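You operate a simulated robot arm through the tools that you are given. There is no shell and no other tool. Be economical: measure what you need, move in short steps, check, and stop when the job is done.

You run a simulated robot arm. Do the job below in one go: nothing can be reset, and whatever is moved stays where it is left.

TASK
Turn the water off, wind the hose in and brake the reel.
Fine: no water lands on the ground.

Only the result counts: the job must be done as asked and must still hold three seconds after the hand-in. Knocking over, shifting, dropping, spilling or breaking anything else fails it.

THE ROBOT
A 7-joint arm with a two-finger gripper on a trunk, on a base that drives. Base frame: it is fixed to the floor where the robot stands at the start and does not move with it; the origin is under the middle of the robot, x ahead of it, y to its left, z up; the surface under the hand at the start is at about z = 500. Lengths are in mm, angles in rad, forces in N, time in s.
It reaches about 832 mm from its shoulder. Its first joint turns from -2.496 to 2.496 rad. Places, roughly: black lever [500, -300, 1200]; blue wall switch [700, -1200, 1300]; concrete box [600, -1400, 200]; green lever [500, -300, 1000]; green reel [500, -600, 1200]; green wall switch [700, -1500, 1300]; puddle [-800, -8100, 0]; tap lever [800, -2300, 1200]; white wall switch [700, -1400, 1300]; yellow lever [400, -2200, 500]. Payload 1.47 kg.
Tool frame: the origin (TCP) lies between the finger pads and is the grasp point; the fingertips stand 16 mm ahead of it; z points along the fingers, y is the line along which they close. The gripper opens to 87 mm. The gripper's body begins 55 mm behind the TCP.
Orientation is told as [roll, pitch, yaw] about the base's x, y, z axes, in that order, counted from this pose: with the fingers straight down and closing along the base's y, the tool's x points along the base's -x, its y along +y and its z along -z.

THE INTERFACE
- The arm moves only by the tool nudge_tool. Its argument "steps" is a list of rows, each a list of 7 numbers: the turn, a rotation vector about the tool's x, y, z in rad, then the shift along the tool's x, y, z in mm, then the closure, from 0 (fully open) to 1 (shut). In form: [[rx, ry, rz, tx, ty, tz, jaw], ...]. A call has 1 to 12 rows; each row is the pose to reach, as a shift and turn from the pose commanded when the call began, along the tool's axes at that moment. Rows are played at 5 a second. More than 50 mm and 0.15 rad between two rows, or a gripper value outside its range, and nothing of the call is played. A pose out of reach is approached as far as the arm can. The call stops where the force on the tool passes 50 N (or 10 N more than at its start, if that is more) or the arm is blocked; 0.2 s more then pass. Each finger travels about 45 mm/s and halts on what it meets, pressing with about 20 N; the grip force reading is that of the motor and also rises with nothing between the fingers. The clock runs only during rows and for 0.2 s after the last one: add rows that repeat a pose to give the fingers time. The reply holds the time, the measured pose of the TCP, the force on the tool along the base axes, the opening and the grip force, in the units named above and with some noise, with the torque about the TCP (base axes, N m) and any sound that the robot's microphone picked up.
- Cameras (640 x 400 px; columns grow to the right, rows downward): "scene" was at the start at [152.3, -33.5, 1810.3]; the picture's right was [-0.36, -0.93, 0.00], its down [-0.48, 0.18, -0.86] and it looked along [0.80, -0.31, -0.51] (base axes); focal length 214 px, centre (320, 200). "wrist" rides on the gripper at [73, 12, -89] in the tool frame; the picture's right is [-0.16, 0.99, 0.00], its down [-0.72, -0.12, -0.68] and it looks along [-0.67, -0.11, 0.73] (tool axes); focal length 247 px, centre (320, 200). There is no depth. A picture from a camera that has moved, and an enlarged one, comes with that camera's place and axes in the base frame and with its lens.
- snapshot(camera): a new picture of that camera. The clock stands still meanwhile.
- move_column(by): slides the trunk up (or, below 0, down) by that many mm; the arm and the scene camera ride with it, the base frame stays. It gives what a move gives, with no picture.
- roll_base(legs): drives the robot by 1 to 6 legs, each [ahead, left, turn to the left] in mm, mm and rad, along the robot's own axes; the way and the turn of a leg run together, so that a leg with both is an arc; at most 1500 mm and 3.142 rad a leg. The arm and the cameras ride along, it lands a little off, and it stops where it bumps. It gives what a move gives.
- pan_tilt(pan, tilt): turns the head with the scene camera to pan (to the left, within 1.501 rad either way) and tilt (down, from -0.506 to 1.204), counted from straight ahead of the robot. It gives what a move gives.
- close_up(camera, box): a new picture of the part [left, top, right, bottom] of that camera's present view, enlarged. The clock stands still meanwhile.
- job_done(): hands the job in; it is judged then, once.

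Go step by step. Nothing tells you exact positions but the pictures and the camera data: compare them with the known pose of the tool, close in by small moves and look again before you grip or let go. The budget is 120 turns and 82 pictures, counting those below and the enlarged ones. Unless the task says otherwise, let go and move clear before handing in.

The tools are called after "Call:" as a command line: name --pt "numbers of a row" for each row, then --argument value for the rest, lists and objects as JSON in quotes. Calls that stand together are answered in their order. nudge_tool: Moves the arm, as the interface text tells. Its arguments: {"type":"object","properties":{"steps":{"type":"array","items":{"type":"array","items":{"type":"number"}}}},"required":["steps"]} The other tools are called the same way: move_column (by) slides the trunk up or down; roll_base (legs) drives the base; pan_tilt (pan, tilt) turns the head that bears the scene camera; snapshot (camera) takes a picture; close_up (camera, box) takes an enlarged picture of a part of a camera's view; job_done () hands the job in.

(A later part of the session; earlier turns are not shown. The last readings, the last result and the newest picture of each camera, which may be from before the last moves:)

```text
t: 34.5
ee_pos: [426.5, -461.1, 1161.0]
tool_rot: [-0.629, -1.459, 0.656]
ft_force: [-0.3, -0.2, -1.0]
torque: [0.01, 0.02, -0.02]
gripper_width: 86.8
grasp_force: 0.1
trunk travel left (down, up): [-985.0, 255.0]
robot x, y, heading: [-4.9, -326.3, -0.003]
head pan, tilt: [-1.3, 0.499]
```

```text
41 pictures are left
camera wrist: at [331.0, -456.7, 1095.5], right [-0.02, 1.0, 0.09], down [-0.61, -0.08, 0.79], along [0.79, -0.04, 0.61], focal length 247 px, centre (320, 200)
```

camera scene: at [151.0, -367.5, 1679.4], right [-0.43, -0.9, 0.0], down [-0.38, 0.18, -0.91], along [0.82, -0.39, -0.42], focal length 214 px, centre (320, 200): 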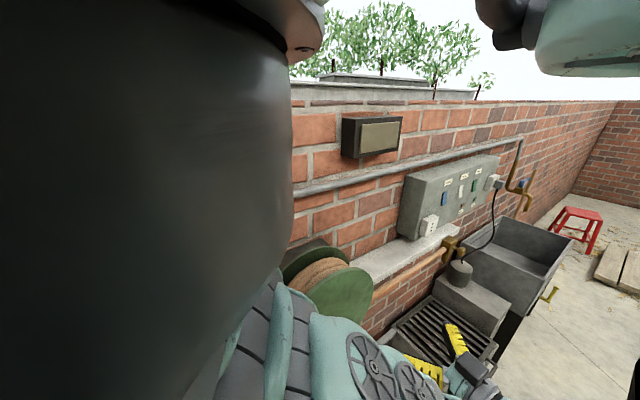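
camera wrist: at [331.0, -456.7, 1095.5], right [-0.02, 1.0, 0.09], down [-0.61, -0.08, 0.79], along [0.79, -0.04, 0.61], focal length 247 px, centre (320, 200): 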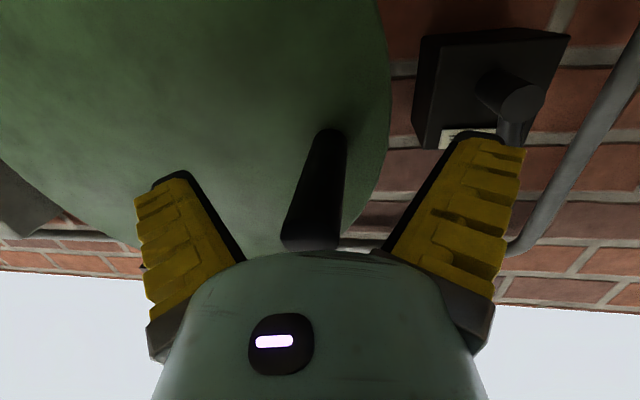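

Call:
nudge_tool --pt "0 0 0 0 0 0 0.5" --pt "0 0 0 0 0 0 1" --pt "0 0 0 0 0 0 1" --pt "0 0 0 0 0 0 1" --pt "0 0 0 0 0 0 1" --pt "0 0 0 0 0 0 1"

Call:
snapshot --camera "wrist"

```text
t: 35.9
ee_pos: [427.6, -459.8, 1160.6]
tool_rot: [-0.628, -1.462, 0.658]
ft_force: [-4.6, 4.7, 4.8]
torque: [0.05, -0.48, 0.1]
gripper_width: 16.1
grasp_force: 30.1
trunk travel left (down, up): [-985.0, 255.0]
robot x, y, heading: [1.8, -323.9, 0.002]
head pan, tilt: [-1.3, 0.499]
```

```text
40 pictures are left
camera wrist: at [331.0, -455.6, 1095.5], right [-0.02, 1.0, 0.09], down [-0.61, -0.09, 0.79], along [0.79, -0.04, 0.61], focal length 247 px, centre (320, 200)
```

wrist: 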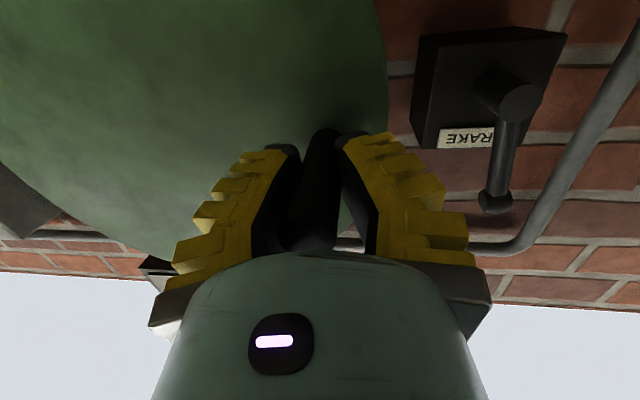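

Gripped the crank (16 mm). Test a small clockwise arc.

Call:
nudge_tool --pt "0 0 0 -8 -2 -0.7 1" --pt "0 0 0 -16 -4.6 -1.4 1" --pt "0 0 0 -31.2 -11.8 -2.8 1" --pt "0 0 0 -44.9 -21.7 -4.2 1" --pt "0 0 0 -44.9 -21.7 -4.2 1"

Call:
snapshot --camera "wrist"

Call:
snapshot --camera "scene"

```text
t: 37.1
ee_pos: [426.3, -481.0, 1208.0]
tool_rot: [-0.637, -1.461, 0.662]
ft_force: [-0.7, -0.1, 0.2]
torque: [0.0, 0.02, -0.02]
gripper_width: 0.0
grasp_force: 28.5
trunk travel left (down, up): [-985.0, 255.0]
robot x, y, heading: [-1.5, -327.5, -0.006]
head pan, tilt: [-1.3, 0.499]
```

```text
39 pictures are left
camera wrist: at [330.8, -476.2, 1142.2], right [-0.02, 1.0, 0.09], down [-0.61, -0.08, 0.79], along [0.79, -0.04, 0.61], focal length 247 px, centre (320, 200)
```

wrist: 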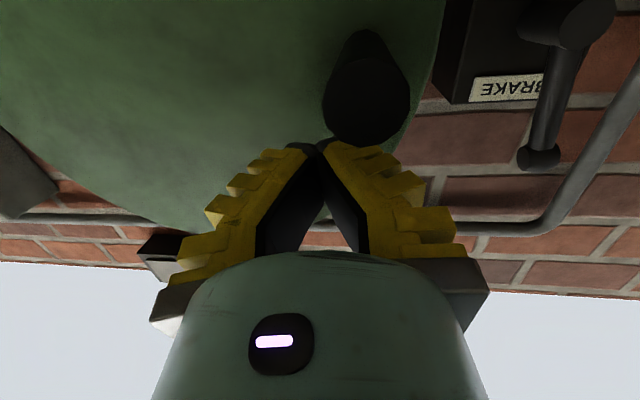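

```text
38 pictures are left
camera scene: at [150.8, -368.8, 1681.6], right [-0.44, -0.9, 0.0], down [-0.36, 0.18, -0.92], along [0.82, -0.4, -0.4], focal length 214 px, centre (320, 200)
```

scene: 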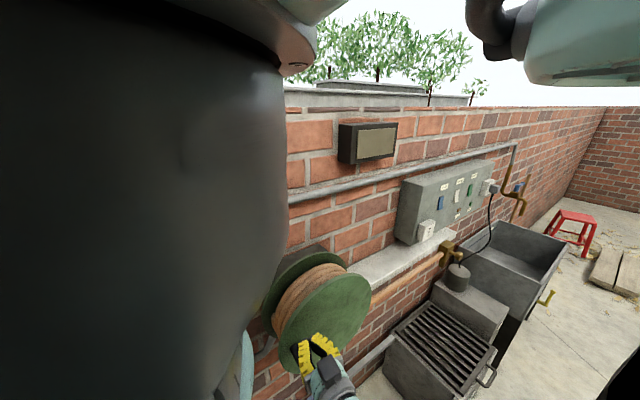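

The grip slipped off and the handle did not move. It will be sturdier to push with shut fingers trailing the handle on its circle, so I'll go around beneath it.

Call:
nudge_tool --pt "0 0 0 5 2 -35 1" --pt "0 0 0 5 2 -68 1" --pt "0 0 0 50 15 -63 1" --pt "0 0 0 91 27.6 -60 1" --pt "0 0 0 88 26 -25 1" --pt "0 0 0 86 25.4 9 1"

Call:
snapshot --camera "wrist"

```text
t: 38.5
ee_pos: [426.2, -459.2, 1121.1]
tool_rot: [-0.614, -1.461, 0.64]
ft_force: [0.5, 0.3, 0.2]
torque: [-0.01, -0.01, 0.02]
gripper_width: 0.0
grasp_force: 27.8
trunk travel left (down, up): [-985.0, 255.0]
robot x, y, heading: [-2.7, -326.5, -0.004]
head pan, tilt: [-1.3, 0.499]
```

```text
37 pictures are left
camera wrist: at [330.6, -454.3, 1054.1], right [-0.02, 1.0, 0.09], down [-0.61, -0.08, 0.79], along [0.79, -0.04, 0.61], focal length 247 px, centre (320, 200)
```

wrist: 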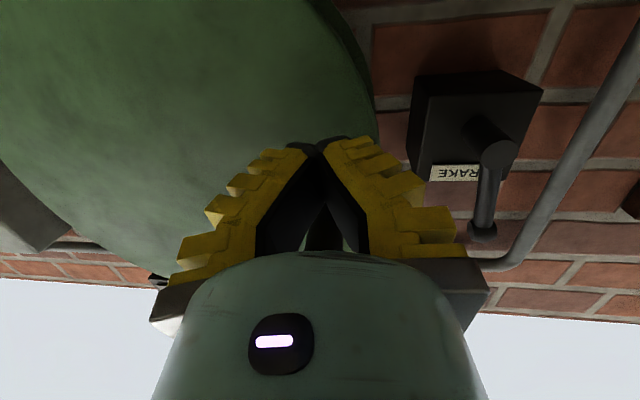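

Call:
nudge_tool --pt "0 0 0 -9 -1.2 -0.7 1" --pt "0 0 0 -18.8 -2.4 -1.5 1" --pt "0 0 0 -27 -2.8 -2.2 1" --pt "0 0 0 -35.3 -3.2 -2.8 1" --pt "0 0 0 -43 -5 -3.5 1" --pt "0 0 0 -51.7 -7.1 -4.1 1" --pt "0 0 0 -67.1 -13.8 -5.5 1"

Call:
snapshot --camera "wrist"

```text
t: 39.4
ee_pos: [425.6, -460.4, 1138.0]
tool_rot: [-0.434, -1.44, 0.462]
ft_force: [6.7, -5.8, -13.7]
torque: [0.16, 0.19, 0.0]
gripper_width: 0.0
grasp_force: 28.4
trunk travel left (down, up): [-985.0, 255.0]
robot x, y, heading: [-0.2, -329.7, -0.001]
head pan, tilt: [-1.3, 0.499]
stopped in row 4: the force on the tool passed its limit at 60 N (the readings are from after the stop); the commanded pose is now the measured one
```

```text
36 pictures are left
camera wrist: at [328.4, -455.8, 1075.4], right [-0.01, 0.99, 0.1], down [-0.59, -0.09, 0.8], along [0.81, -0.05, 0.58], focal length 247 px, centre (320, 200)
```

wrist: 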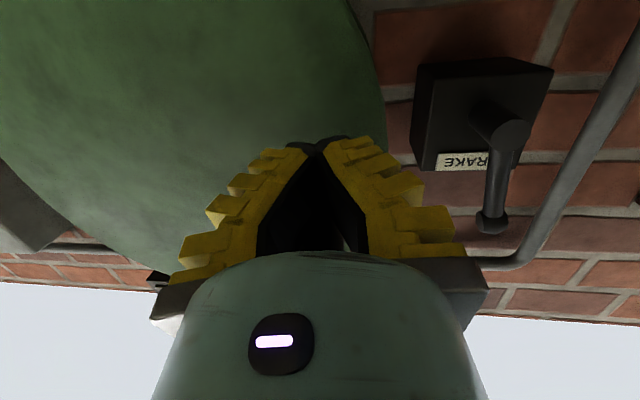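

The reel is blocked at 60 N, so the brake is on now. I'll release it first: back off and move in front of the brake lever's ball at about (520,-292,1261).

Call:
nudge_tool --pt "0 0 0 12 1 0 1" --pt "0 0 0 19 3 -40 1" --pt "0 0 0 19 3 -80 0.5" --pt "0 0 0 -10 35 -83 0" --pt "0 0 0 -38 67 -84 0" --pt "0 0 0 -66 99 -85 0" --pt "0 0 0 -94 130 -86 0" --pt "0 0 0 -123 162 -86 0"

Call:
snapshot --camera "wrist"

```text
t: 41.2
ee_pos: [349.5, -310.9, 1233.3]
tool_rot: [-0.473, -1.447, 0.501]
ft_force: [-0.5, -0.3, 0.6]
torque: [-0.02, -0.01, 0.01]
gripper_width: 87.1
grasp_force: 0.0
out of reach, approached as far as the arm can: row 8
trunk travel left (down, up): [-985.0, 255.0]
robot x, y, heading: [-1.1, -324.9, 0.002]
head pan, tilt: [-1.3, 0.499]
```

```text
35 pictures are left
camera wrist: at [252.0, -305.5, 1170.5], right [-0.01, 0.99, 0.1], down [-0.59, -0.09, 0.8], along [0.81, -0.05, 0.59], focal length 247 px, centre (320, 200)
```

wrist: 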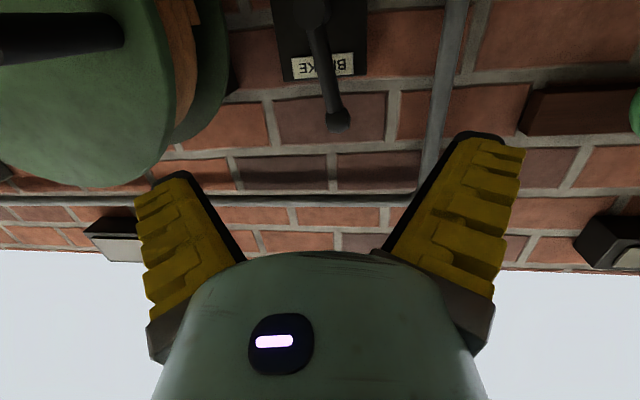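

Call:
move_column --by 28

Call:
nudge_tool --pt "0 0 0 -4 5 35 0" --pt "0 0 0 -8 10 70 0" --pt "0 0 0 -15 15.5 110 0" --pt "0 0 0 -20 15 145 0"

Call:
snapshot --camera "wrist"

```text
t: 41.9
ee_pos: [349.3, -310.7, 1261.3]
tool_rot: [-0.467, -1.442, 0.496]
ft_force: [0.1, -0.5, 0.9]
torque: [-0.02, -0.03, -0.01]
gripper_width: 87.1
grasp_force: 0.1
trunk travel left (down, up): [-1013.0, 227.0]
robot x, y, heading: [-1.7, -329.0, -0.001]
head pan, tilt: [-1.3, 0.499]
```

```text
t: 42.9
ee_pos: [496.7, -287.9, 1264.5]
tool_rot: [-0.455, -1.442, 0.495]
ft_force: [0.6, -3.2, 1.1]
torque: [-0.01, 0.11, 0.23]
gripper_width: 86.9
grasp_force: 0.0
trunk travel left (down, up): [-1013.0, 227.0]
robot x, y, heading: [-3.5, -320.9, -0.003]
head pan, tilt: [-1.3, 0.499]
```

```text
34 pictures are left
camera wrist: at [398.3, -284.0, 1201.8], right [-0.02, 0.99, 0.1], down [-0.59, -0.09, 0.8], along [0.81, -0.04, 0.59], focal length 247 px, centre (320, 200)
```

wrist: 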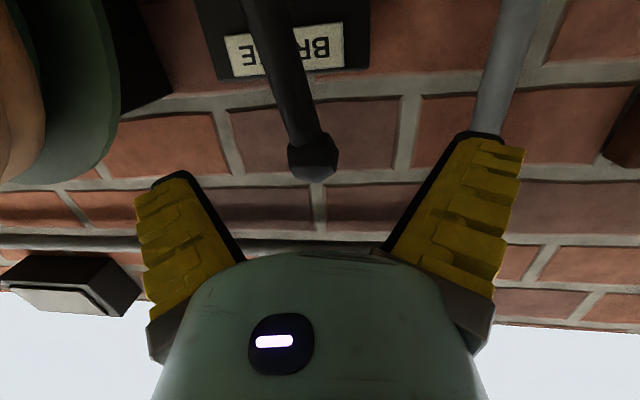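

Call:
nudge_tool --pt "0 0 0 1 -2 11 0" --pt "0 0 0 2.7 -3.3 21 0" --pt "0 0 0 2.7 -3.3 21 0.5" --pt "0 0 0 2.7 -3.3 21 1" --pt "0 0 0 2.7 -3.3 21 1" --pt "0 0 0 2.7 -3.3 21 1" --pt "0 0 0 2.7 -3.3 21 1"

Call:
snapshot --camera "wrist"

```text
t: 44.5
ee_pos: [514.8, -292.0, 1259.7]
tool_rot: [-0.465, -1.448, 0.495]
ft_force: [-9.0, 3.8, 3.3]
torque: [0.0, -0.79, 0.06]
gripper_width: 25.5
grasp_force: 29.7
trunk travel left (down, up): [-1013.0, 227.0]
robot x, y, heading: [-1.4, -330.4, -0.003]
head pan, tilt: [-1.3, 0.499]
```

```text
33 pictures are left
camera wrist: at [418.4, -287.8, 1195.9], right [-0.02, 0.99, 0.1], down [-0.59, -0.09, 0.8], along [0.81, -0.05, 0.59], focal length 247 px, centre (320, 200)
```

wrist: 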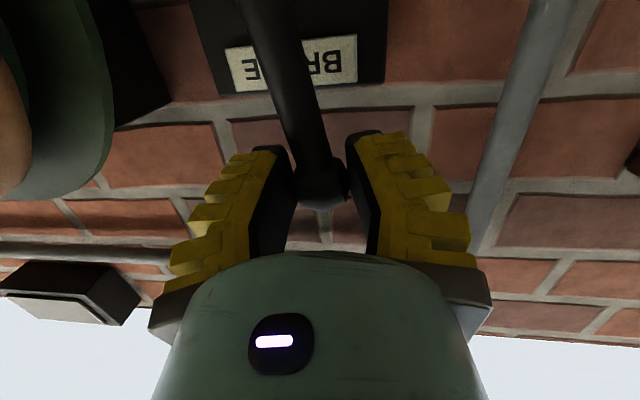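

Ball gripped. Try turning counter-clockwise (to the left) 15°.

Call:
nudge_tool --pt "0 0 0 1 6 0.4 1" --pt "0 0 0 2.5 12 0.8 1" --pt "0 0 0 4.5 18 1.2 1" --pt "0 0 0 6.5 23.4 1.6 1"

```text
t: 45.5
ee_pos: [515.1, -272.2, 1251.0]
tool_rot: [-0.505, -1.445, 0.532]
ft_force: [-11.4, -4.5, 15.1]
torque: [-0.65, -0.09, -0.12]
gripper_width: 24.5
grasp_force: 29.9
trunk travel left (down, up): [-1013.0, 227.0]
robot x, y, heading: [2.0, -323.8, -0.004]
head pan, tilt: [-1.3, 0.499]
```

It moves. Continue with the tool turning along.

Call:
nudge_tool --pt "0 0 -0.13 3.2 12.9 0.8 1" --pt "0 0 -0.26 10.1 24.5 2 1" --pt "0 0 -0.39 18.7 35.1 3.4 1" --pt "0 0 -0.52 28.6 44.3 4.9 1"

Call:
snapshot --camera "wrist"

```text
t: 46.5
ee_pos: [515.6, -226.7, 1218.7]
tool_rot: [-1.37, -0.986, 1.429]
ft_force: [5.3, -2.0, 3.3]
torque: [-0.49, 0.02, -0.04]
gripper_width: 22.8
grasp_force: 29.1
trunk travel left (down, up): [-1013.0, 227.0]
robot x, y, heading: [-1.2, -326.3, 0.001]
head pan, tilt: [-1.3, 0.499]
```

```text
32 pictures are left
camera wrist: at [420.6, -260.3, 1163.5], right [-0.07, 0.91, -0.4], down [-0.61, 0.28, 0.74], along [0.79, 0.3, 0.54], focal length 247 px, centre (320, 200)
```

wrist: 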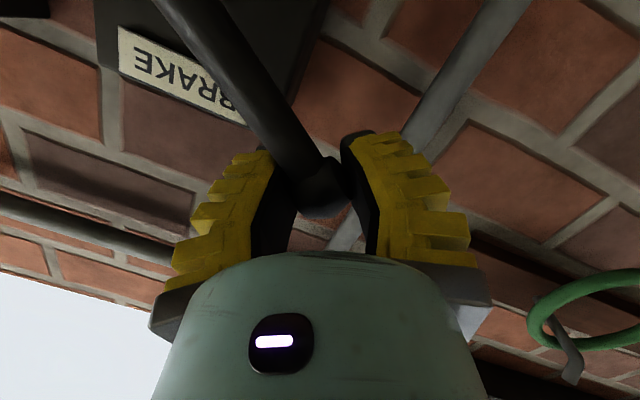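

Call:
nudge_tool --pt "0 0 -0.13 6.3 12 1.5 1" --pt "0 0 -0.26 14.1 23.3 3 1" --pt "0 0 -0.39 23.5 33.5 4.6 1" --pt "0 0 -0.5 34.2 42.3 6.2 1"

Call:
snapshot --camera "wrist"

```text
t: 47.5
ee_pos: [500.6, -289.0, 1227.8]
tool_rot: [-1.428, -0.765, 1.488]
ft_force: [-12.5, -5.7, -1.3]
torque: [-0.14, -0.07, 0.0]
gripper_width: 0.0
grasp_force: 28.4
out of reach, approached as far as the arm can: row 1, 2, 3, 4
trunk travel left (down, up): [-1013.0, 227.0]
robot x, y, heading: [-4.4, -328.4, -0.007]
head pan, tilt: [-1.3, 0.499]
```

```text
31 pictures are left
camera wrist: at [406.4, -334.6, 1177.1], right [-0.07, 0.8, -0.6], down [-0.62, 0.43, 0.65], along [0.78, 0.42, 0.47], focal length 247 px, centre (320, 200)
```

wrist: 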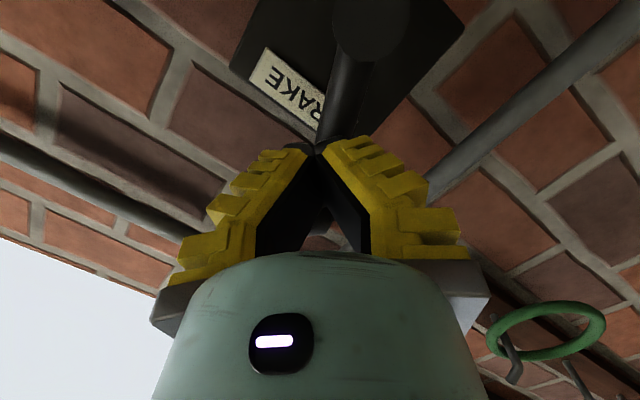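

The arm hit a limit and the grip slipped. I'll retreat, straighten, drive the base left a bit and use pushing instead.

Call:
nudge_tool --pt "0 0 0 0 0 -40 1" --pt "0 0 0.1 0 0 -80 1" --pt "0 0 0.24 0 0 -115 1" --pt "0 0 0.38 0 0 -130 1" --pt "0 0 0.52 0 0 -130 1" --pt "0 0 0.66 0 0 -130 1" --pt "0 0 0.72 0 0 -130 1"

Call:
roll_base --legs '[[0, 220, 0]]'

Call:
snapshot --camera "wrist"

```text
t: 49.1
ee_pos: [373.7, -287.6, 1244.6]
tool_rot: [-0.636, -1.446, 0.666]
ft_force: [0.5, -0.4, 0.9]
torque: [0.01, 0.01, -0.02]
gripper_width: 0.0
grasp_force: 27.3
trunk travel left (down, up): [-1013.0, 227.0]
robot x, y, heading: [-0.5, -330.1, -0.0]
head pan, tilt: [-1.3, 0.499]
```

```text
t: 50.8
ee_pos: [373.4, -69.8, 1243.6]
tool_rot: [-0.651, -1.443, 0.682]
ft_force: [0.1, 1.1, -0.2]
torque: [-0.03, -0.01, -0.03]
gripper_width: 0.0
grasp_force: 28.3
trunk travel left (down, up): [-1013.0, 227.0]
robot x, y, heading: [0.9, -115.8, -0.002]
head pan, tilt: [-1.3, 0.499]
```

```text
30 pictures are left
camera wrist: at [277.6, -67.0, 1179.1], right [-0.02, 1.0, 0.08], down [-0.6, -0.08, 0.8], along [0.8, -0.03, 0.6], focal length 247 px, centre (320, 200)
```

wrist: 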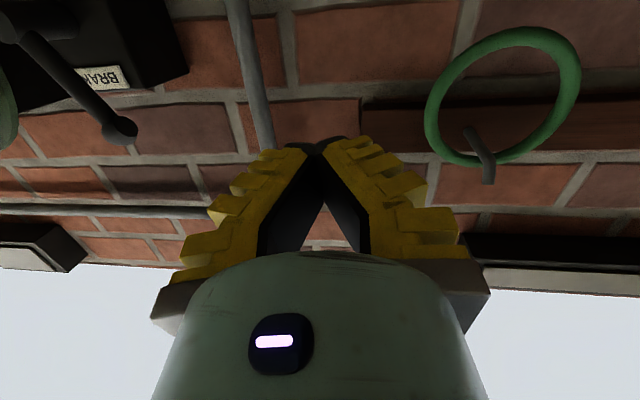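

The brake lever is at about 63° now. I'll move in with shut fingers behind (right of) the ball.

Call:
nudge_tool --pt "0 0 0 -2 -45 1 1" --pt "0 0 0 -4 -90 2 1" --pt "0 0 0 -5 -135 3 1" --pt "0 0 0 -6 -180 4 1" --pt "0 0 0 -8 -225 4 1" --pt "0 0 0 -8 -240 5 1" --pt "0 0 0 -12 -241 45 1" --pt "0 0 0 -16 -242 85 1" --pt "0 0 0 -20.5 -244 128 1"

Call:
snapshot --camera "wrist"

```text
t: 52.8
ee_pos: [514.3, -310.0, 1268.5]
tool_rot: [-0.635, -1.444, 0.665]
ft_force: [-0.3, 0.6, -0.4]
torque: [0.02, -0.02, 0.02]
gripper_width: 0.0
grasp_force: 28.0
trunk travel left (down, up): [-1013.0, 227.0]
robot x, y, heading: [1.0, -108.4, -0.001]
head pan, tilt: [-1.3, 0.499]
```

```text
29 pictures are left
camera wrist: at [417.5, -305.6, 1204.3], right [-0.02, 1.0, 0.08], down [-0.6, -0.08, 0.8], along [0.8, -0.04, 0.6], focal length 247 px, centre (320, 200)
```

wrist: 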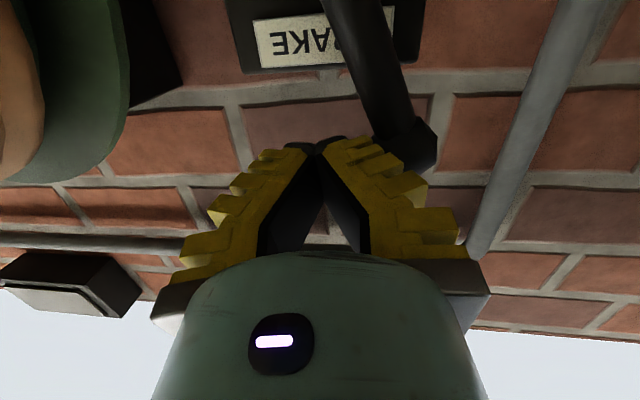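

Call:
nudge_tool --pt "0 0 0 5.5 18 1.3 1" --pt "0 0 0 8.6 35.2 2.3 1" --pt "0 0 0 14.7 51.6 3.6 1" --pt "0 0 0 23.4 66.7 5.1 1" --pt "0 0 0 35.5 77.5 6.8 1" --pt "0 0 0 49.2 80.6 8.4 1" --pt "0 0 0 61.3 79.6 9.6 1" --pt "0 0 0 73.3 78.6 10.8 1" --pt "0 0 0 85 78 12 1"

Call:
snapshot --camera "wrist"

```text
t: 54.8
ee_pos: [516.1, -233.5, 1195.9]
tool_rot: [-0.864, -1.477, 0.903]
ft_force: [-9.0, 7.4, 24.1]
torque: [0.69, 0.22, 0.19]
gripper_width: 0.0
grasp_force: 27.1
trunk travel left (down, up): [-1013.0, 227.0]
robot x, y, heading: [1.7, -109.2, 0.001]
head pan, tilt: [-1.3, 0.499]
stopped in row 9: the force on the tool passed its limit at 59 N (the readings are from after the stop); the commanded pose is now the measured one
```

```text
28 pictures are left
camera wrist: at [422.4, -231.9, 1126.9], right [-0.03, 1.0, 0.09], down [-0.63, -0.09, 0.77], along [0.78, -0.03, 0.63], focal length 247 px, centre (320, 200)
```

wrist: 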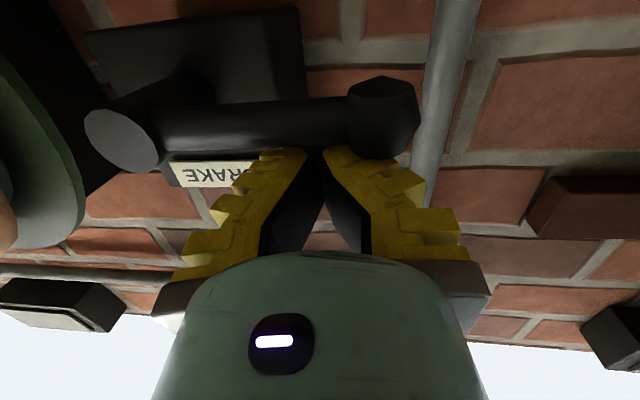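

The brake lever is at its other stop, presumably released. Back off, drive right and return to the crank.

Call:
nudge_tool --pt "0 0 0 -15 0 0 1" --pt "0 0 0 -15 0 -45 1" --pt "0 0 0 -15 0 -90 1" --pt "0 0 0 -15 0 -135 1" --pt "0 0 0 -15 0 -175 1"

Call:
roll_base --legs '[[0, -218, 0]]'

Call:
move_column --by -60

Call:
snapshot --camera "wrist"

```text
t: 56.0
ee_pos: [339.1, -240.8, 1219.7]
tool_rot: [-0.784, -1.466, 0.825]
ft_force: [0.3, 0.7, -0.6]
torque: [0.02, 0.01, 0.0]
gripper_width: 0.0
grasp_force: 28.2
trunk travel left (down, up): [-1013.0, 227.0]
robot x, y, heading: [2.1, -109.1, -0.001]
head pan, tilt: [-1.3, 0.499]
```

```text
t: 57.6
ee_pos: [339.6, -457.7, 1218.7]
tool_rot: [-0.773, -1.467, 0.816]
ft_force: [-0.5, -0.4, -0.4]
torque: [0.03, 0.0, -0.02]
gripper_width: 0.1
grasp_force: 27.7
trunk travel left (down, up): [-1013.0, 227.0]
robot x, y, heading: [1.1, -327.5, 0.007]
head pan, tilt: [-1.3, 0.499]
```

```text
t: 58.6
ee_pos: [340.3, -457.7, 1158.1]
tool_rot: [-0.776, -1.467, 0.818]
ft_force: [-0.1, 0.3, -0.1]
torque: [-0.01, 0.0, -0.01]
gripper_width: 0.3
grasp_force: 28.4
trunk travel left (down, up): [-953.0, 287.0]
robot x, y, heading: [-0.7, -330.3, 0.003]
head pan, tilt: [-1.3, 0.499]
```

```text
27 pictures are left
camera wrist: at [245.4, -455.7, 1091.7], right [-0.03, 1.0, 0.08], down [-0.62, -0.09, 0.78], along [0.78, -0.03, 0.62], focal length 247 px, centre (320, 200)
```

wrist: 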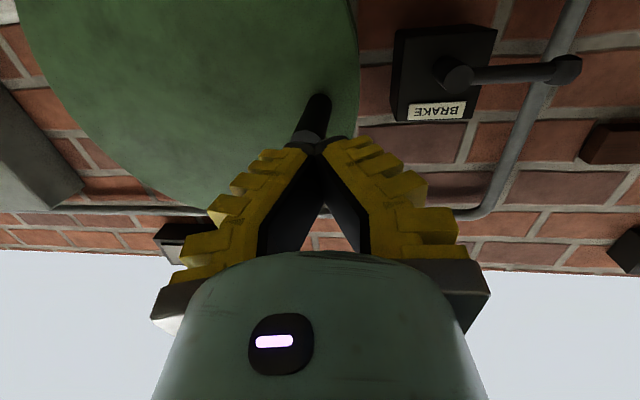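

Call:
nudge_tool --pt "0 0 0 20 0 1 1" --pt "0 0 0 39.8 1.3 3 1" --pt "0 0 0 37 0 45 1" --pt "0 0 0 33.5 -2.4 89 1" --pt "0 0 0 15.2 -4.5 87.8 1" --pt "0 0 0 7 -5 87 1" --pt "0 0 0 -1.5 -5.1 86.5 1" --pt "0 0 0 -17.8 -8.5 85.1 1" --pt "0 0 0 -33.4 -14.7 83.7 1" --pt "0 0 0 -47.7 -23.6 82.3 1"

Call:
snapshot --camera "wrist"

Call:
snapshot --camera "scene"

```text
t: 60.8
ee_pos: [428.5, -474.3, 1202.9]
tool_rot: [-0.784, -1.466, 0.826]
ft_force: [0.8, -2.1, -2.8]
torque: [0.17, 0.03, -0.07]
gripper_width: 0.0
grasp_force: 28.2
trunk travel left (down, up): [-953.0, 287.0]
robot x, y, heading: [-1.8, -325.9, 0.005]
head pan, tilt: [-1.3, 0.499]
```

```text
26 pictures are left
camera wrist: at [332.9, -472.0, 1136.3], right [-0.03, 1.0, 0.08], down [-0.62, -0.09, 0.78], along [0.78, -0.03, 0.62], focal length 247 px, centre (320, 200)
```

wrist: 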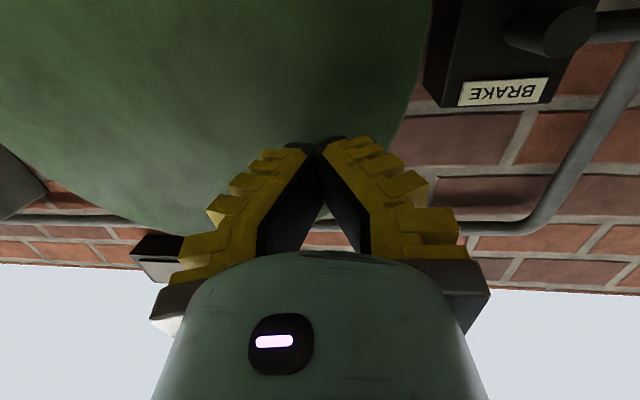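

```text
25 pictures are left
camera scene: at [92.8, -417.0, 1641.7], right [-0.96, -0.27, 0.0], down [-0.13, 0.46, -0.88], along [0.24, -0.85, -0.48], focal length 214 px, centre (320, 200)
```

scene: 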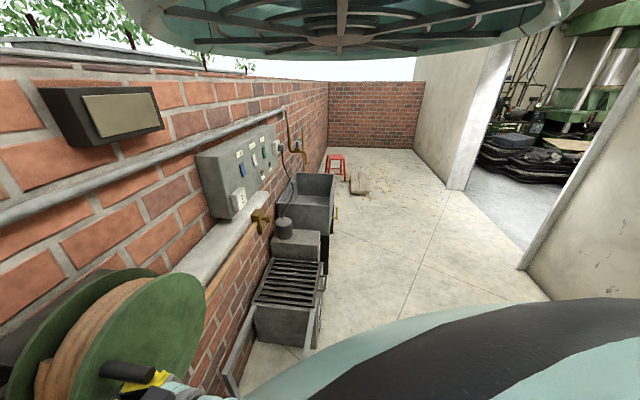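

The brake is off and the reel turns freely; the head has also come free with a great view. Continue the circle.

Call:
nudge_tool --pt "0 0 0 -17.4 -18.7 -2.1 1" --pt "0 0 0 -30 -40.6 -4 1" --pt "0 0 0 -36.6 -65.1 -5.6 1" --pt "0 0 0 -36.7 -90.4 -6.7 1" --pt "0 0 0 -30.2 -114.8 -7.4 1" --pt "0 0 0 -17.7 -136.6 -7.4 1"

Call:
snapshot --camera "scene"

```text
t: 61.5
ee_pos: [429.3, -513.3, 1231.1]
tool_rot: [-0.539, -1.461, 0.593]
ft_force: [3.8, -2.2, -6.5]
torque: [0.33, -0.07, 0.23]
gripper_width: 0.1
grasp_force: 27.9
trunk travel left (down, up): [-953.0, 287.0]
robot x, y, heading: [-0.9, -324.6, 0.01]
head pan, tilt: [-1.3, 0.499]
stopped in row 3: the force on the tool passed its limit at 55 N (the readings are from after the stop); the commanded pose is now the measured one
```

```text
24 pictures are left
camera scene: at [93.4, -417.1, 1641.9], right [-0.96, -0.27, 0.0], down [-0.13, 0.46, -0.88], along [0.24, -0.85, -0.48], focal length 214 px, centre (320, 200)
```

scene: 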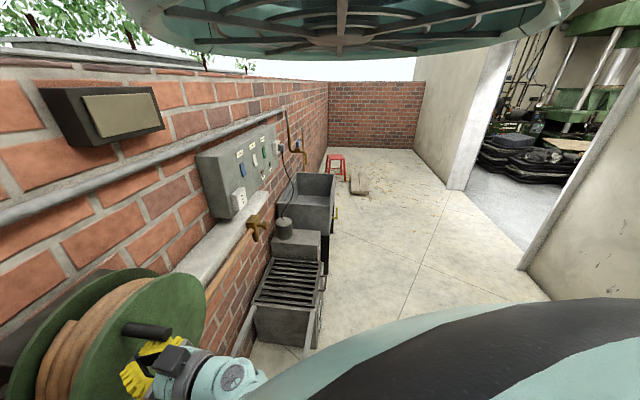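

Call:
close_up --camera "scene" --box '[0, 190, 340, 400]'

Call:
snapshot --camera "wrist"

```text
1.88 times, centred on (170, 295) of scene
camera zoom: at [93.4, -417.1, 1641.9], right [-0.96, -0.27, 0.0], down [-0.13, 0.46, -0.88], along [0.24, -0.85, -0.48], focal length 404 px, centre (602, 21)
```

zoom: 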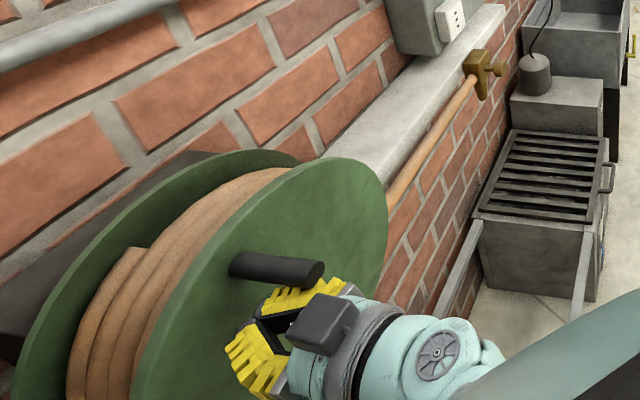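

```text
22 pictures are left
camera wrist: at [332.8, -510.9, 1166.1], right [-0.04, 0.99, 0.1], down [-0.6, -0.1, 0.79], along [0.8, -0.03, 0.61], focal length 247 px, centre (320, 200)
```

wrist: 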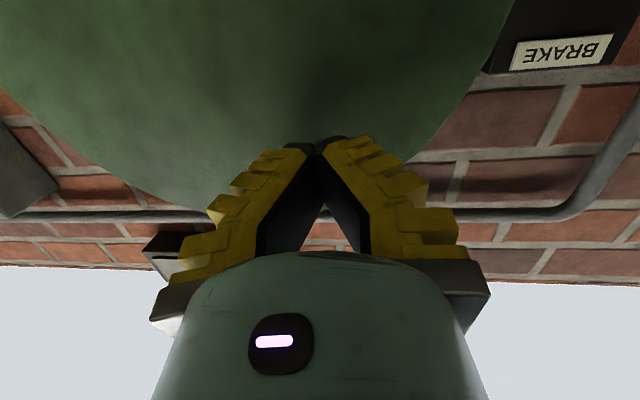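

The post path jammed because the reel centre is a bit higher than I thought (about z=1165). I'll back off, move the base slightly right for reach, and look at the handle.

Call:
nudge_tool --pt "0 0 0 8 2 0 1" --pt "0 0 0 8 2 -40 1" --pt "0 0 0 8 2 -85 1"

Call:
roll_base --legs '[[0, -60, 0]]'

Call:
snapshot --camera "wrist"

```text
t: 62.3
ee_pos: [343.1, -518.2, 1233.0]
tool_rot: [-0.58, -1.463, 0.629]
ft_force: [0.4, -0.2, 1.3]
torque: [0.03, 0.0, 0.02]
gripper_width: 0.0
grasp_force: 27.6
trunk travel left (down, up): [-953.0, 287.0]
robot x, y, heading: [2.7, -330.0, 0.006]
head pan, tilt: [-1.3, 0.499]
```

```text
t: 63.3
ee_pos: [342.9, -576.6, 1231.1]
tool_rot: [-0.572, -1.463, 0.621]
ft_force: [-0.1, -0.5, -0.9]
torque: [0.0, 0.03, 0.02]
gripper_width: 0.2
grasp_force: 28.2
trunk travel left (down, up): [-953.0, 287.0]
robot x, y, heading: [2.5, -391.1, 0.006]
head pan, tilt: [-1.3, 0.499]
```

```text
21 pictures are left
camera wrist: at [247.2, -574.6, 1166.5], right [-0.04, 0.99, 0.1], down [-0.61, -0.1, 0.79], along [0.79, -0.03, 0.61], focal length 247 px, centre (320, 200)
```

wrist: 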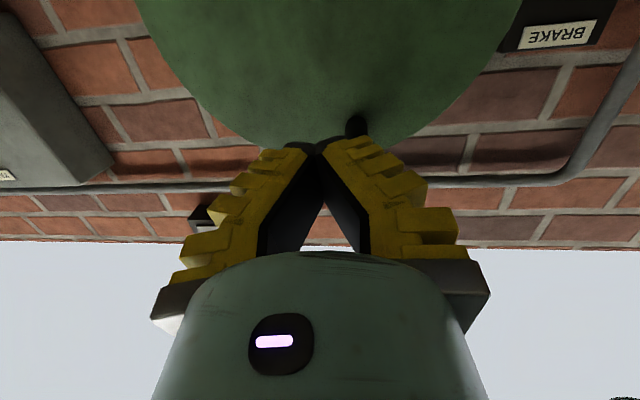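

The handle is at about (-540,1253), so the reel centre is near (-556,1160) with r≈96. Push from its trailing side over the top.

Call:
nudge_tool --pt "0 0 0 -13 38 1 1" --pt "0 0 0 -25.9 74.3 1.6 1" --pt "0 0 0 -30 72 45 1" --pt "0 0 0 -33 69.7 85.9 1" --pt "0 0 0 -30.6 49.8 85.1 1" --pt "0 0 0 -33.5 33.3 83.9 1" --pt "0 0 0 -35.1 16.2 82.8 1" --pt "0 0 0 -33.2 -0.1 82.2 1" --pt "0 0 0 -28.9 -15.2 81.8 1" --pt "0 0 0 -16.8 -40.1 81.6 1" --pt "0 0 0 9.7 -63.9 82.7 1" --pt "0 0 0 43.7 -76.7 85 1"

Call:
snapshot --camera "scene"

```text
t: 65.9
ee_pos: [429.8, -652.2, 1185.3]
tool_rot: [-0.592, -1.461, 0.641]
ft_force: [0.5, -1.2, -0.3]
torque: [-0.02, -0.01, 0.02]
gripper_width: 0.0
grasp_force: 28.5
trunk travel left (down, up): [-953.0, 287.0]
robot x, y, heading: [-1.6, -388.7, 0.002]
head pan, tilt: [-1.3, 0.499]
```

```text
20 pictures are left
camera scene: at [93.6, -477.0, 1641.6], right [-0.96, -0.27, 0.0], down [-0.13, 0.46, -0.88], along [0.24, -0.85, -0.48], focal length 214 px, centre (320, 200)
```

scene: 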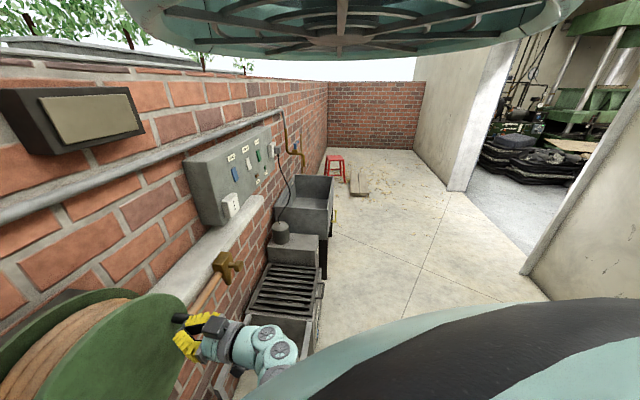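

Call:
close_up --camera "scene" --box '[80, 230, 320, 380]'

```text
2.67 times, centred on (200, 305) of scene
camera zoom: at [93.6, -477.0, 1641.6], right [-0.96, -0.27, 0.0], down [-0.13, 0.46, -0.88], along [0.24, -0.85, -0.48], focal length 572 px, centre (640, -80)
```

zoom: 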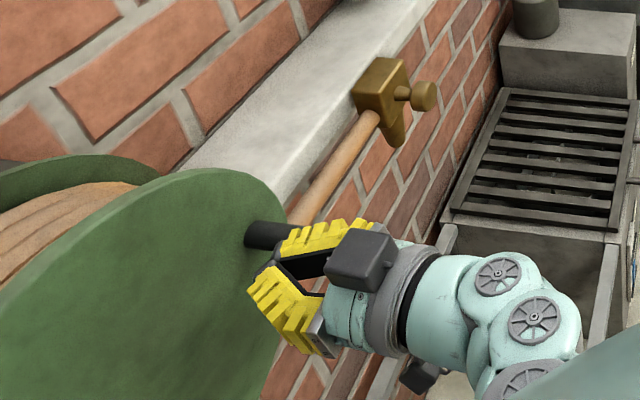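

Call:
snapshot --camera "wrist"

```text
18 pictures are left
camera wrist: at [333.4, -650.5, 1120.2], right [-0.04, 0.99, 0.1], down [-0.61, -0.1, 0.79], along [0.79, -0.03, 0.61], focal length 247 px, centre (320, 200)
```

wrist: 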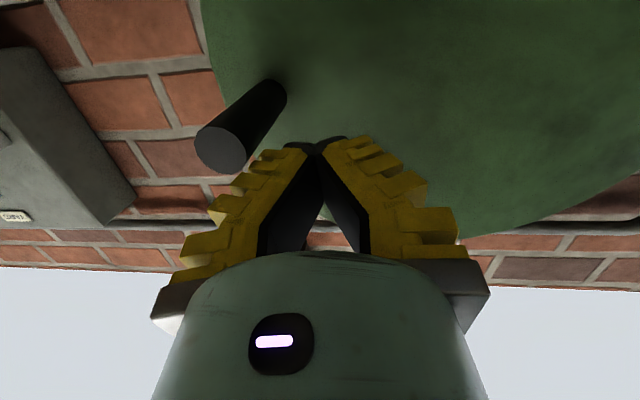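

The handle is at (-677,1150), so the refined circle is centre (-568,1148) with r≈109; the hose is coming in. Continue down the far side.

Call:
nudge_tool --pt "0 0 0 -5.4 -20.1 -1.5 1" --pt "0 0 0 13.9 -23.9 0 1" --pt "0 0 0 32 -24.2 1.6 1" --pt "0 0 0 50.7 -24.2 3.2 1" --pt "0 0 0 69 -18.5 5 1" --pt "0 0 0 86.5 -11.8 7.1 1" --pt "0 0 0 104 3 9 1" --pt "0 0 0 119.7 19 11.6 1" --pt "0 0 0 129.5 36 13.4 1" --pt "0 0 0 137.4 55.3 15.1 1" --pt "0 0 0 140.5 74 16.3 1" --pt "0 0 0 141.4 93.3 17.5 1"

Call:
snapshot --camera "scene"

Call:
snapshot --camera "wrist"

```text
t: 68.5
ee_pos: [431.1, -559.8, 1061.4]
tool_rot: [-0.589, -1.46, 0.636]
ft_force: [-0.4, -0.5, 0.4]
torque: [0.02, 0.0, 0.03]
gripper_width: 0.2
grasp_force: 27.5
out of reach, approached as far as the arm can: row 6, 7, 8, 9, 10, 11, 12
trunk travel left (down, up): [-953.0, 287.0]
robot x, y, heading: [1.3, -390.4, 0.007]
head pan, tilt: [-1.3, 0.499]
```

```text
17 pictures are left
camera scene: at [93.6, -476.9, 1641.6], right [-0.96, -0.27, 0.0], down [-0.13, 0.46, -0.88], along [0.24, -0.85, -0.48], focal length 214 px, centre (320, 200)
```

scene: 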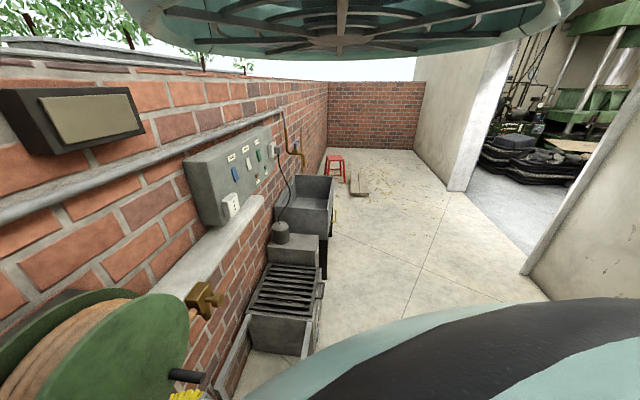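

```text
16 pictures are left
camera wrist: at [335.1, -558.4, 995.5], right [-0.04, 0.99, 0.1], down [-0.61, -0.1, 0.79], along [0.79, -0.03, 0.61], focal length 247 px, centre (320, 200)
```

wrist: 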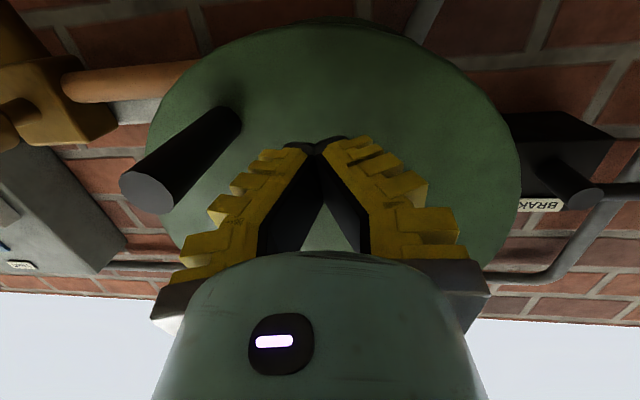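

The lower part was out of reach, so the post slid past the handle, which is now near (-607,1037). The nozzle has almost reached the reel. I'll lower the trunk and push from the right side along the bottom.

Call:
move_column --by -70

Call:
nudge_tool --pt "0 0 0 3 2 -37 1" --pt "0 0 0 6.3 4 -74.4 1" --pt "0 0 0 -13 -37.2 -78.2 1" --pt "0 0 0 -28.5 -73.1 -81.6 1" --pt "0 0 0 -36.5 -88.6 -83 1" --pt "0 0 0 -39.7 -90.7 -45.3 1" --pt "0 0 0 -42.8 -92.6 -8.6 1" --pt "0 0 0 -48.3 -69 -7.9 1" --pt "0 0 0 -43.7 -48.8 -6.4 1" --pt "0 0 0 -41.9 -29.6 -5.3 1" --pt "0 0 0 -41.2 -10.6 -4.2 1" --pt "0 0 0 -44.4 8.2 -3.5 1"

Call:
snapshot --camera "wrist"

Call:
snapshot --camera "scene"

```text
t: 69.6
ee_pos: [431.4, -561.5, 991.0]
tool_rot: [-0.575, -1.463, 0.623]
ft_force: [0.4, -1.0, -0.8]
torque: [-0.03, 0.04, -0.05]
gripper_width: 0.0
grasp_force: 28.0
trunk travel left (down, up): [-883.0, 357.0]
robot x, y, heading: [-2.0, -387.3, 0.0]
head pan, tilt: [-1.3, 0.499]
```

```text
t: 71.1
ee_pos: [397.6, -653.7, 1038.9]
tool_rot: [-0.579, -1.452, 0.618]
ft_force: [-19.0, 1.2, 3.9]
torque: [0.04, -0.28, 0.35]
gripper_width: 0.1
grasp_force: 26.5
out of reach, approached as far as the arm can: row 2, 4, 5
trunk travel left (down, up): [-883.0, 357.0]
robot x, y, heading: [-3.5, -388.4, -0.002]
head pan, tilt: [-1.3, 0.499]
stopped in row 7: the force on the tool passed its limit at 90 N (the readings are from after the stop); the commanded pose is now the measured one
```

```text
15 pictures are left
camera wrist: at [300.8, -651.1, 975.1], right [-0.02, 1.0, 0.09], down [-0.6, -0.09, 0.79], along [0.8, -0.04, 0.6], focal length 247 px, centre (320, 200)
```

wrist: 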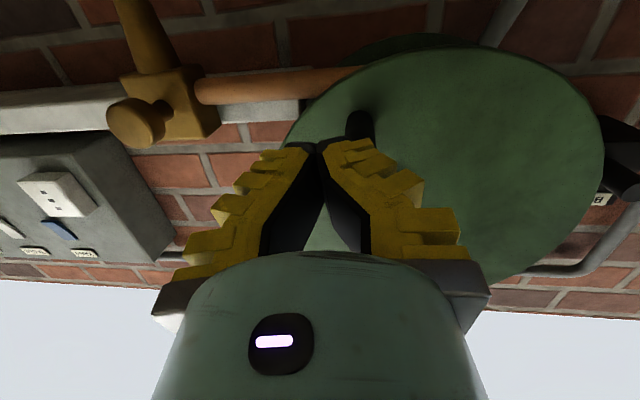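

```text
14 pictures are left
camera scene: at [91.8, -476.8, 1571.3], right [-0.96, -0.27, 0.0], down [-0.13, 0.46, -0.88], along [0.24, -0.85, -0.48], focal length 214 px, centre (320, 200)
```

scene: 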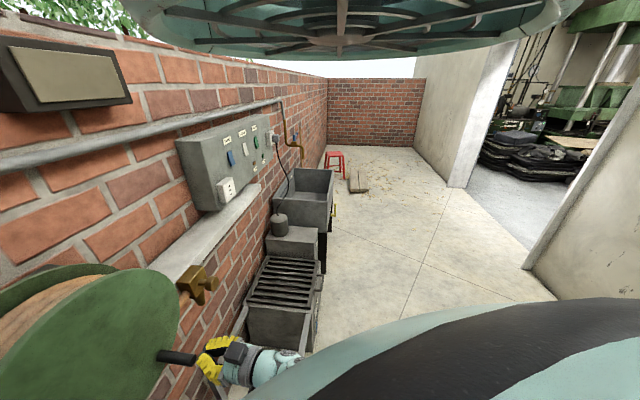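

The fingers touched the handle's tip on insertion because they flare behind the tips. I'll back out slightly, shift right, insert less deep, and push left along the bottom.

Call:
nudge_tool --pt "0 0 0 1.2 0.5 -12 1" --pt "0 0 0 2.6 -19.5 -12.8 1" --pt "0 0 0 0.6 -20.3 7 1" --pt "0 0 0 1 -2 8 1" --pt "0 0 0 1 17.6 9 1" --pt "0 0 0 4.5 38 10.4 1" --pt "0 0 0 6.1 58.2 11.6 1" --pt "0 0 0 5.7 78.2 12.6 1"

Call:
snapshot --camera "wrist"

Call:
snapshot --camera "scene"

```text
t: 72.8
ee_pos: [411.0, -614.0, 1035.0]
tool_rot: [-0.78, -1.436, 0.785]
ft_force: [3.8, -23.4, -2.2]
torque: [-0.03, 0.02, -0.01]
gripper_width: 0.0
grasp_force: 27.0
out of reach, approached as far as the arm can: row 2, 3
trunk travel left (down, up): [-883.0, 357.0]
robot x, y, heading: [-0.8, -390.8, 0.001]
head pan, tilt: [-1.3, 0.499]
stopped in row 8: the force on the tool passed its limit at 62 N (the readings are from after the stop); the commanded pose is now the measured one
```

```text
13 pictures are left
camera wrist: at [313.5, -610.4, 970.2], right [0.01, 1.0, 0.06], down [-0.61, -0.05, 0.79], along [0.79, -0.04, 0.61], focal length 247 px, centre (320, 200)
```

wrist: 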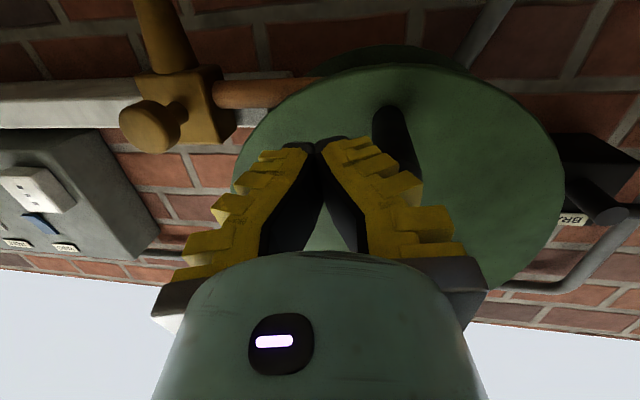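

```text
12 pictures are left
camera scene: at [93.2, -479.4, 1571.9], right [-0.96, -0.27, 0.0], down [-0.13, 0.46, -0.88], along [0.23, -0.85, -0.48], focal length 214 px, centre (320, 200)
```

scene: 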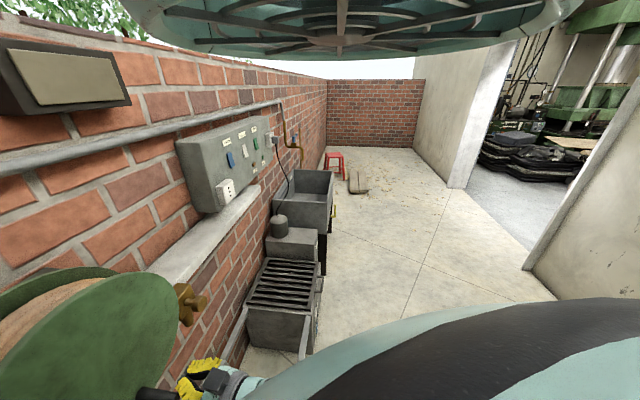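

Call:
nudge_tool --pt "0 0 0 3 6 0 1" --pt "0 0 0 4 12 0 1" --pt "0 0 0 5 18 0 1" --pt "0 0 0 5 24 0 1" --pt "0 0 0 5 30 0 1"

Call:
snapshot --camera "wrist"

```text
t: 73.3
ee_pos: [408.7, -615.2, 1035.4]
tool_rot: [-0.918, -1.43, 0.899]
ft_force: [1.6, -23.0, 3.8]
torque: [0.15, 0.04, -0.03]
gripper_width: 0.0
grasp_force: 27.6
trunk travel left (down, up): [-883.0, 357.0]
robot x, y, heading: [0.5, -388.5, -0.002]
head pan, tilt: [-1.3, 0.499]
stopped in row 2: the force on the tool passed its limit at 53 N (the readings are from after the stop); the commanded pose is now the measured one
```

```text
11 pictures are left
camera wrist: at [313.4, -609.3, 969.5], right [0.03, 1.0, 0.05], down [-0.62, -0.02, 0.79], along [0.79, -0.05, 0.61], focal length 247 px, centre (320, 200)
```

wrist: 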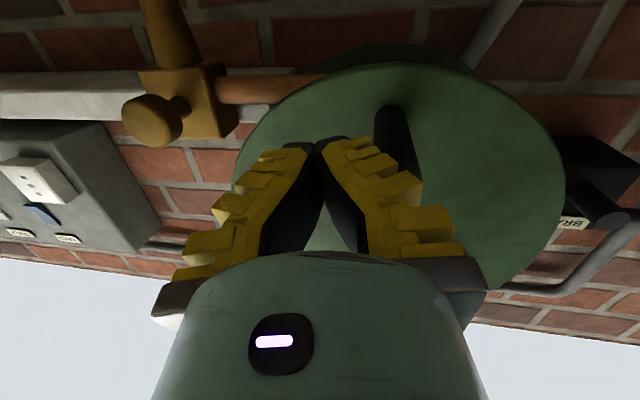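

The handle won't budge at 53 N with the nozzle against the reel, so the hose is fully in. Next is the brake: back off, raise the trunk and drive left.

Call:
nudge_tool --pt "0 0 0 0 -12 0 1" --pt "0 0 0 0 -12 -40 1" --pt "0 0 0 0 -12 -78 1"

Call:
move_column --by 115

Call:
roll_base --legs '[[0, 278, 0]]'

Call:
snapshot --camera "wrist"

```text
t: 74.1
ee_pos: [331.4, -618.0, 1041.0]
tool_rot: [-0.828, -1.439, 0.824]
ft_force: [-0.3, 0.0, 1.1]
torque: [0.0, -0.01, -0.02]
gripper_width: 0.0
grasp_force: 27.9
trunk travel left (down, up): [-883.0, 357.0]
robot x, y, heading: [-1.2, -391.7, 0.0]
head pan, tilt: [-1.3, 0.499]
```

```text
t: 75.6
ee_pos: [331.1, -619.6, 1154.0]
tool_rot: [-0.836, -1.439, 0.83]
ft_force: [-0.5, 0.5, 0.2]
torque: [0.01, 0.0, -0.04]
gripper_width: 0.0
grasp_force: 28.3
trunk travel left (down, up): [-998.0, 242.0]
robot x, y, heading: [-1.7, -390.5, -0.005]
head pan, tilt: [-1.3, 0.499]
```

```text
t: 77.5
ee_pos: [331.9, -347.3, 1155.0]
tool_rot: [-0.838, -1.439, 0.83]
ft_force: [-0.4, 0.4, -0.3]
torque: [-0.01, 0.0, 0.01]
gripper_width: 0.1
grasp_force: 28.0
trunk travel left (down, up): [-998.0, 242.0]
robot x, y, heading: [-4.2, -117.6, -0.005]
head pan, tilt: [-1.3, 0.499]
```

```text
10 pictures are left
camera wrist: at [236.7, -341.6, 1089.8], right [0.02, 1.0, 0.06], down [-0.61, -0.04, 0.79], along [0.79, -0.05, 0.61], focal length 247 px, centre (320, 200)
```

wrist: 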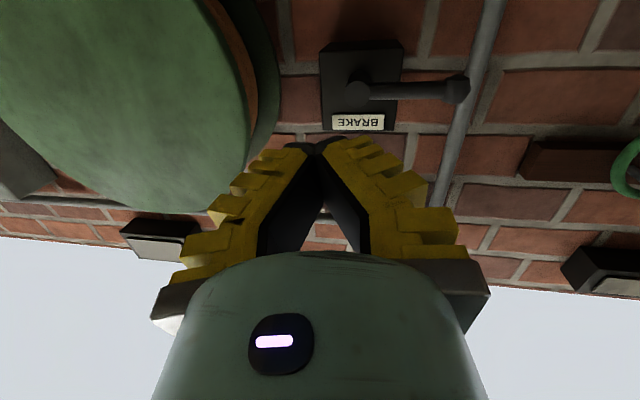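

Call:
nudge_tool --pt "0 0 0 6 30 0.5 1" --pt "0 0 0 12.2 60 1.1 1" --pt "0 0 0 18 90 1.6 1" --pt "0 0 0 24.4 118.7 2.2 1" --pt "0 0 0 20 119 47 1" --pt "0 0 0 16 119.3 92 1" --pt "0 0 0 12 119.5 137 1" --pt "0 0 0 7.5 119.8 182 1"

Call:
snapshot --camera "wrist"

```text
t: 79.3
ee_pos: [511.3, -230.4, 1120.1]
tool_rot: [-0.824, -1.44, 0.817]
ft_force: [0.7, -0.3, 0.0]
torque: [-0.01, -0.04, 0.01]
gripper_width: 0.0
grasp_force: 28.2
trunk travel left (down, up): [-998.0, 242.0]
robot x, y, heading: [3.4, -119.4, -0.0]
head pan, tilt: [-1.3, 0.499]
```

```text
9 pictures are left
camera wrist: at [416.4, -224.6, 1054.2], right [0.02, 1.0, 0.06], down [-0.61, -0.04, 0.79], along [0.79, -0.05, 0.61], focal length 247 px, centre (320, 200)
```

wrist: 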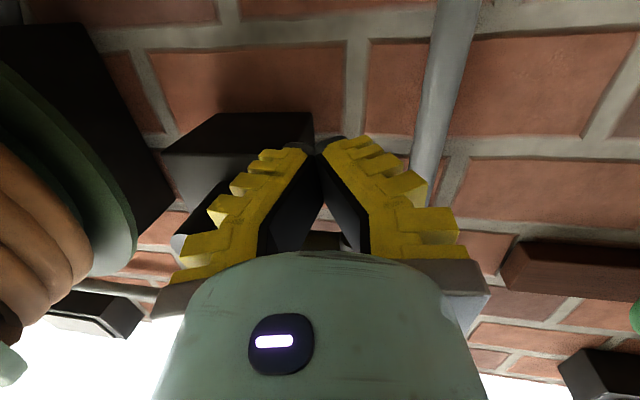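

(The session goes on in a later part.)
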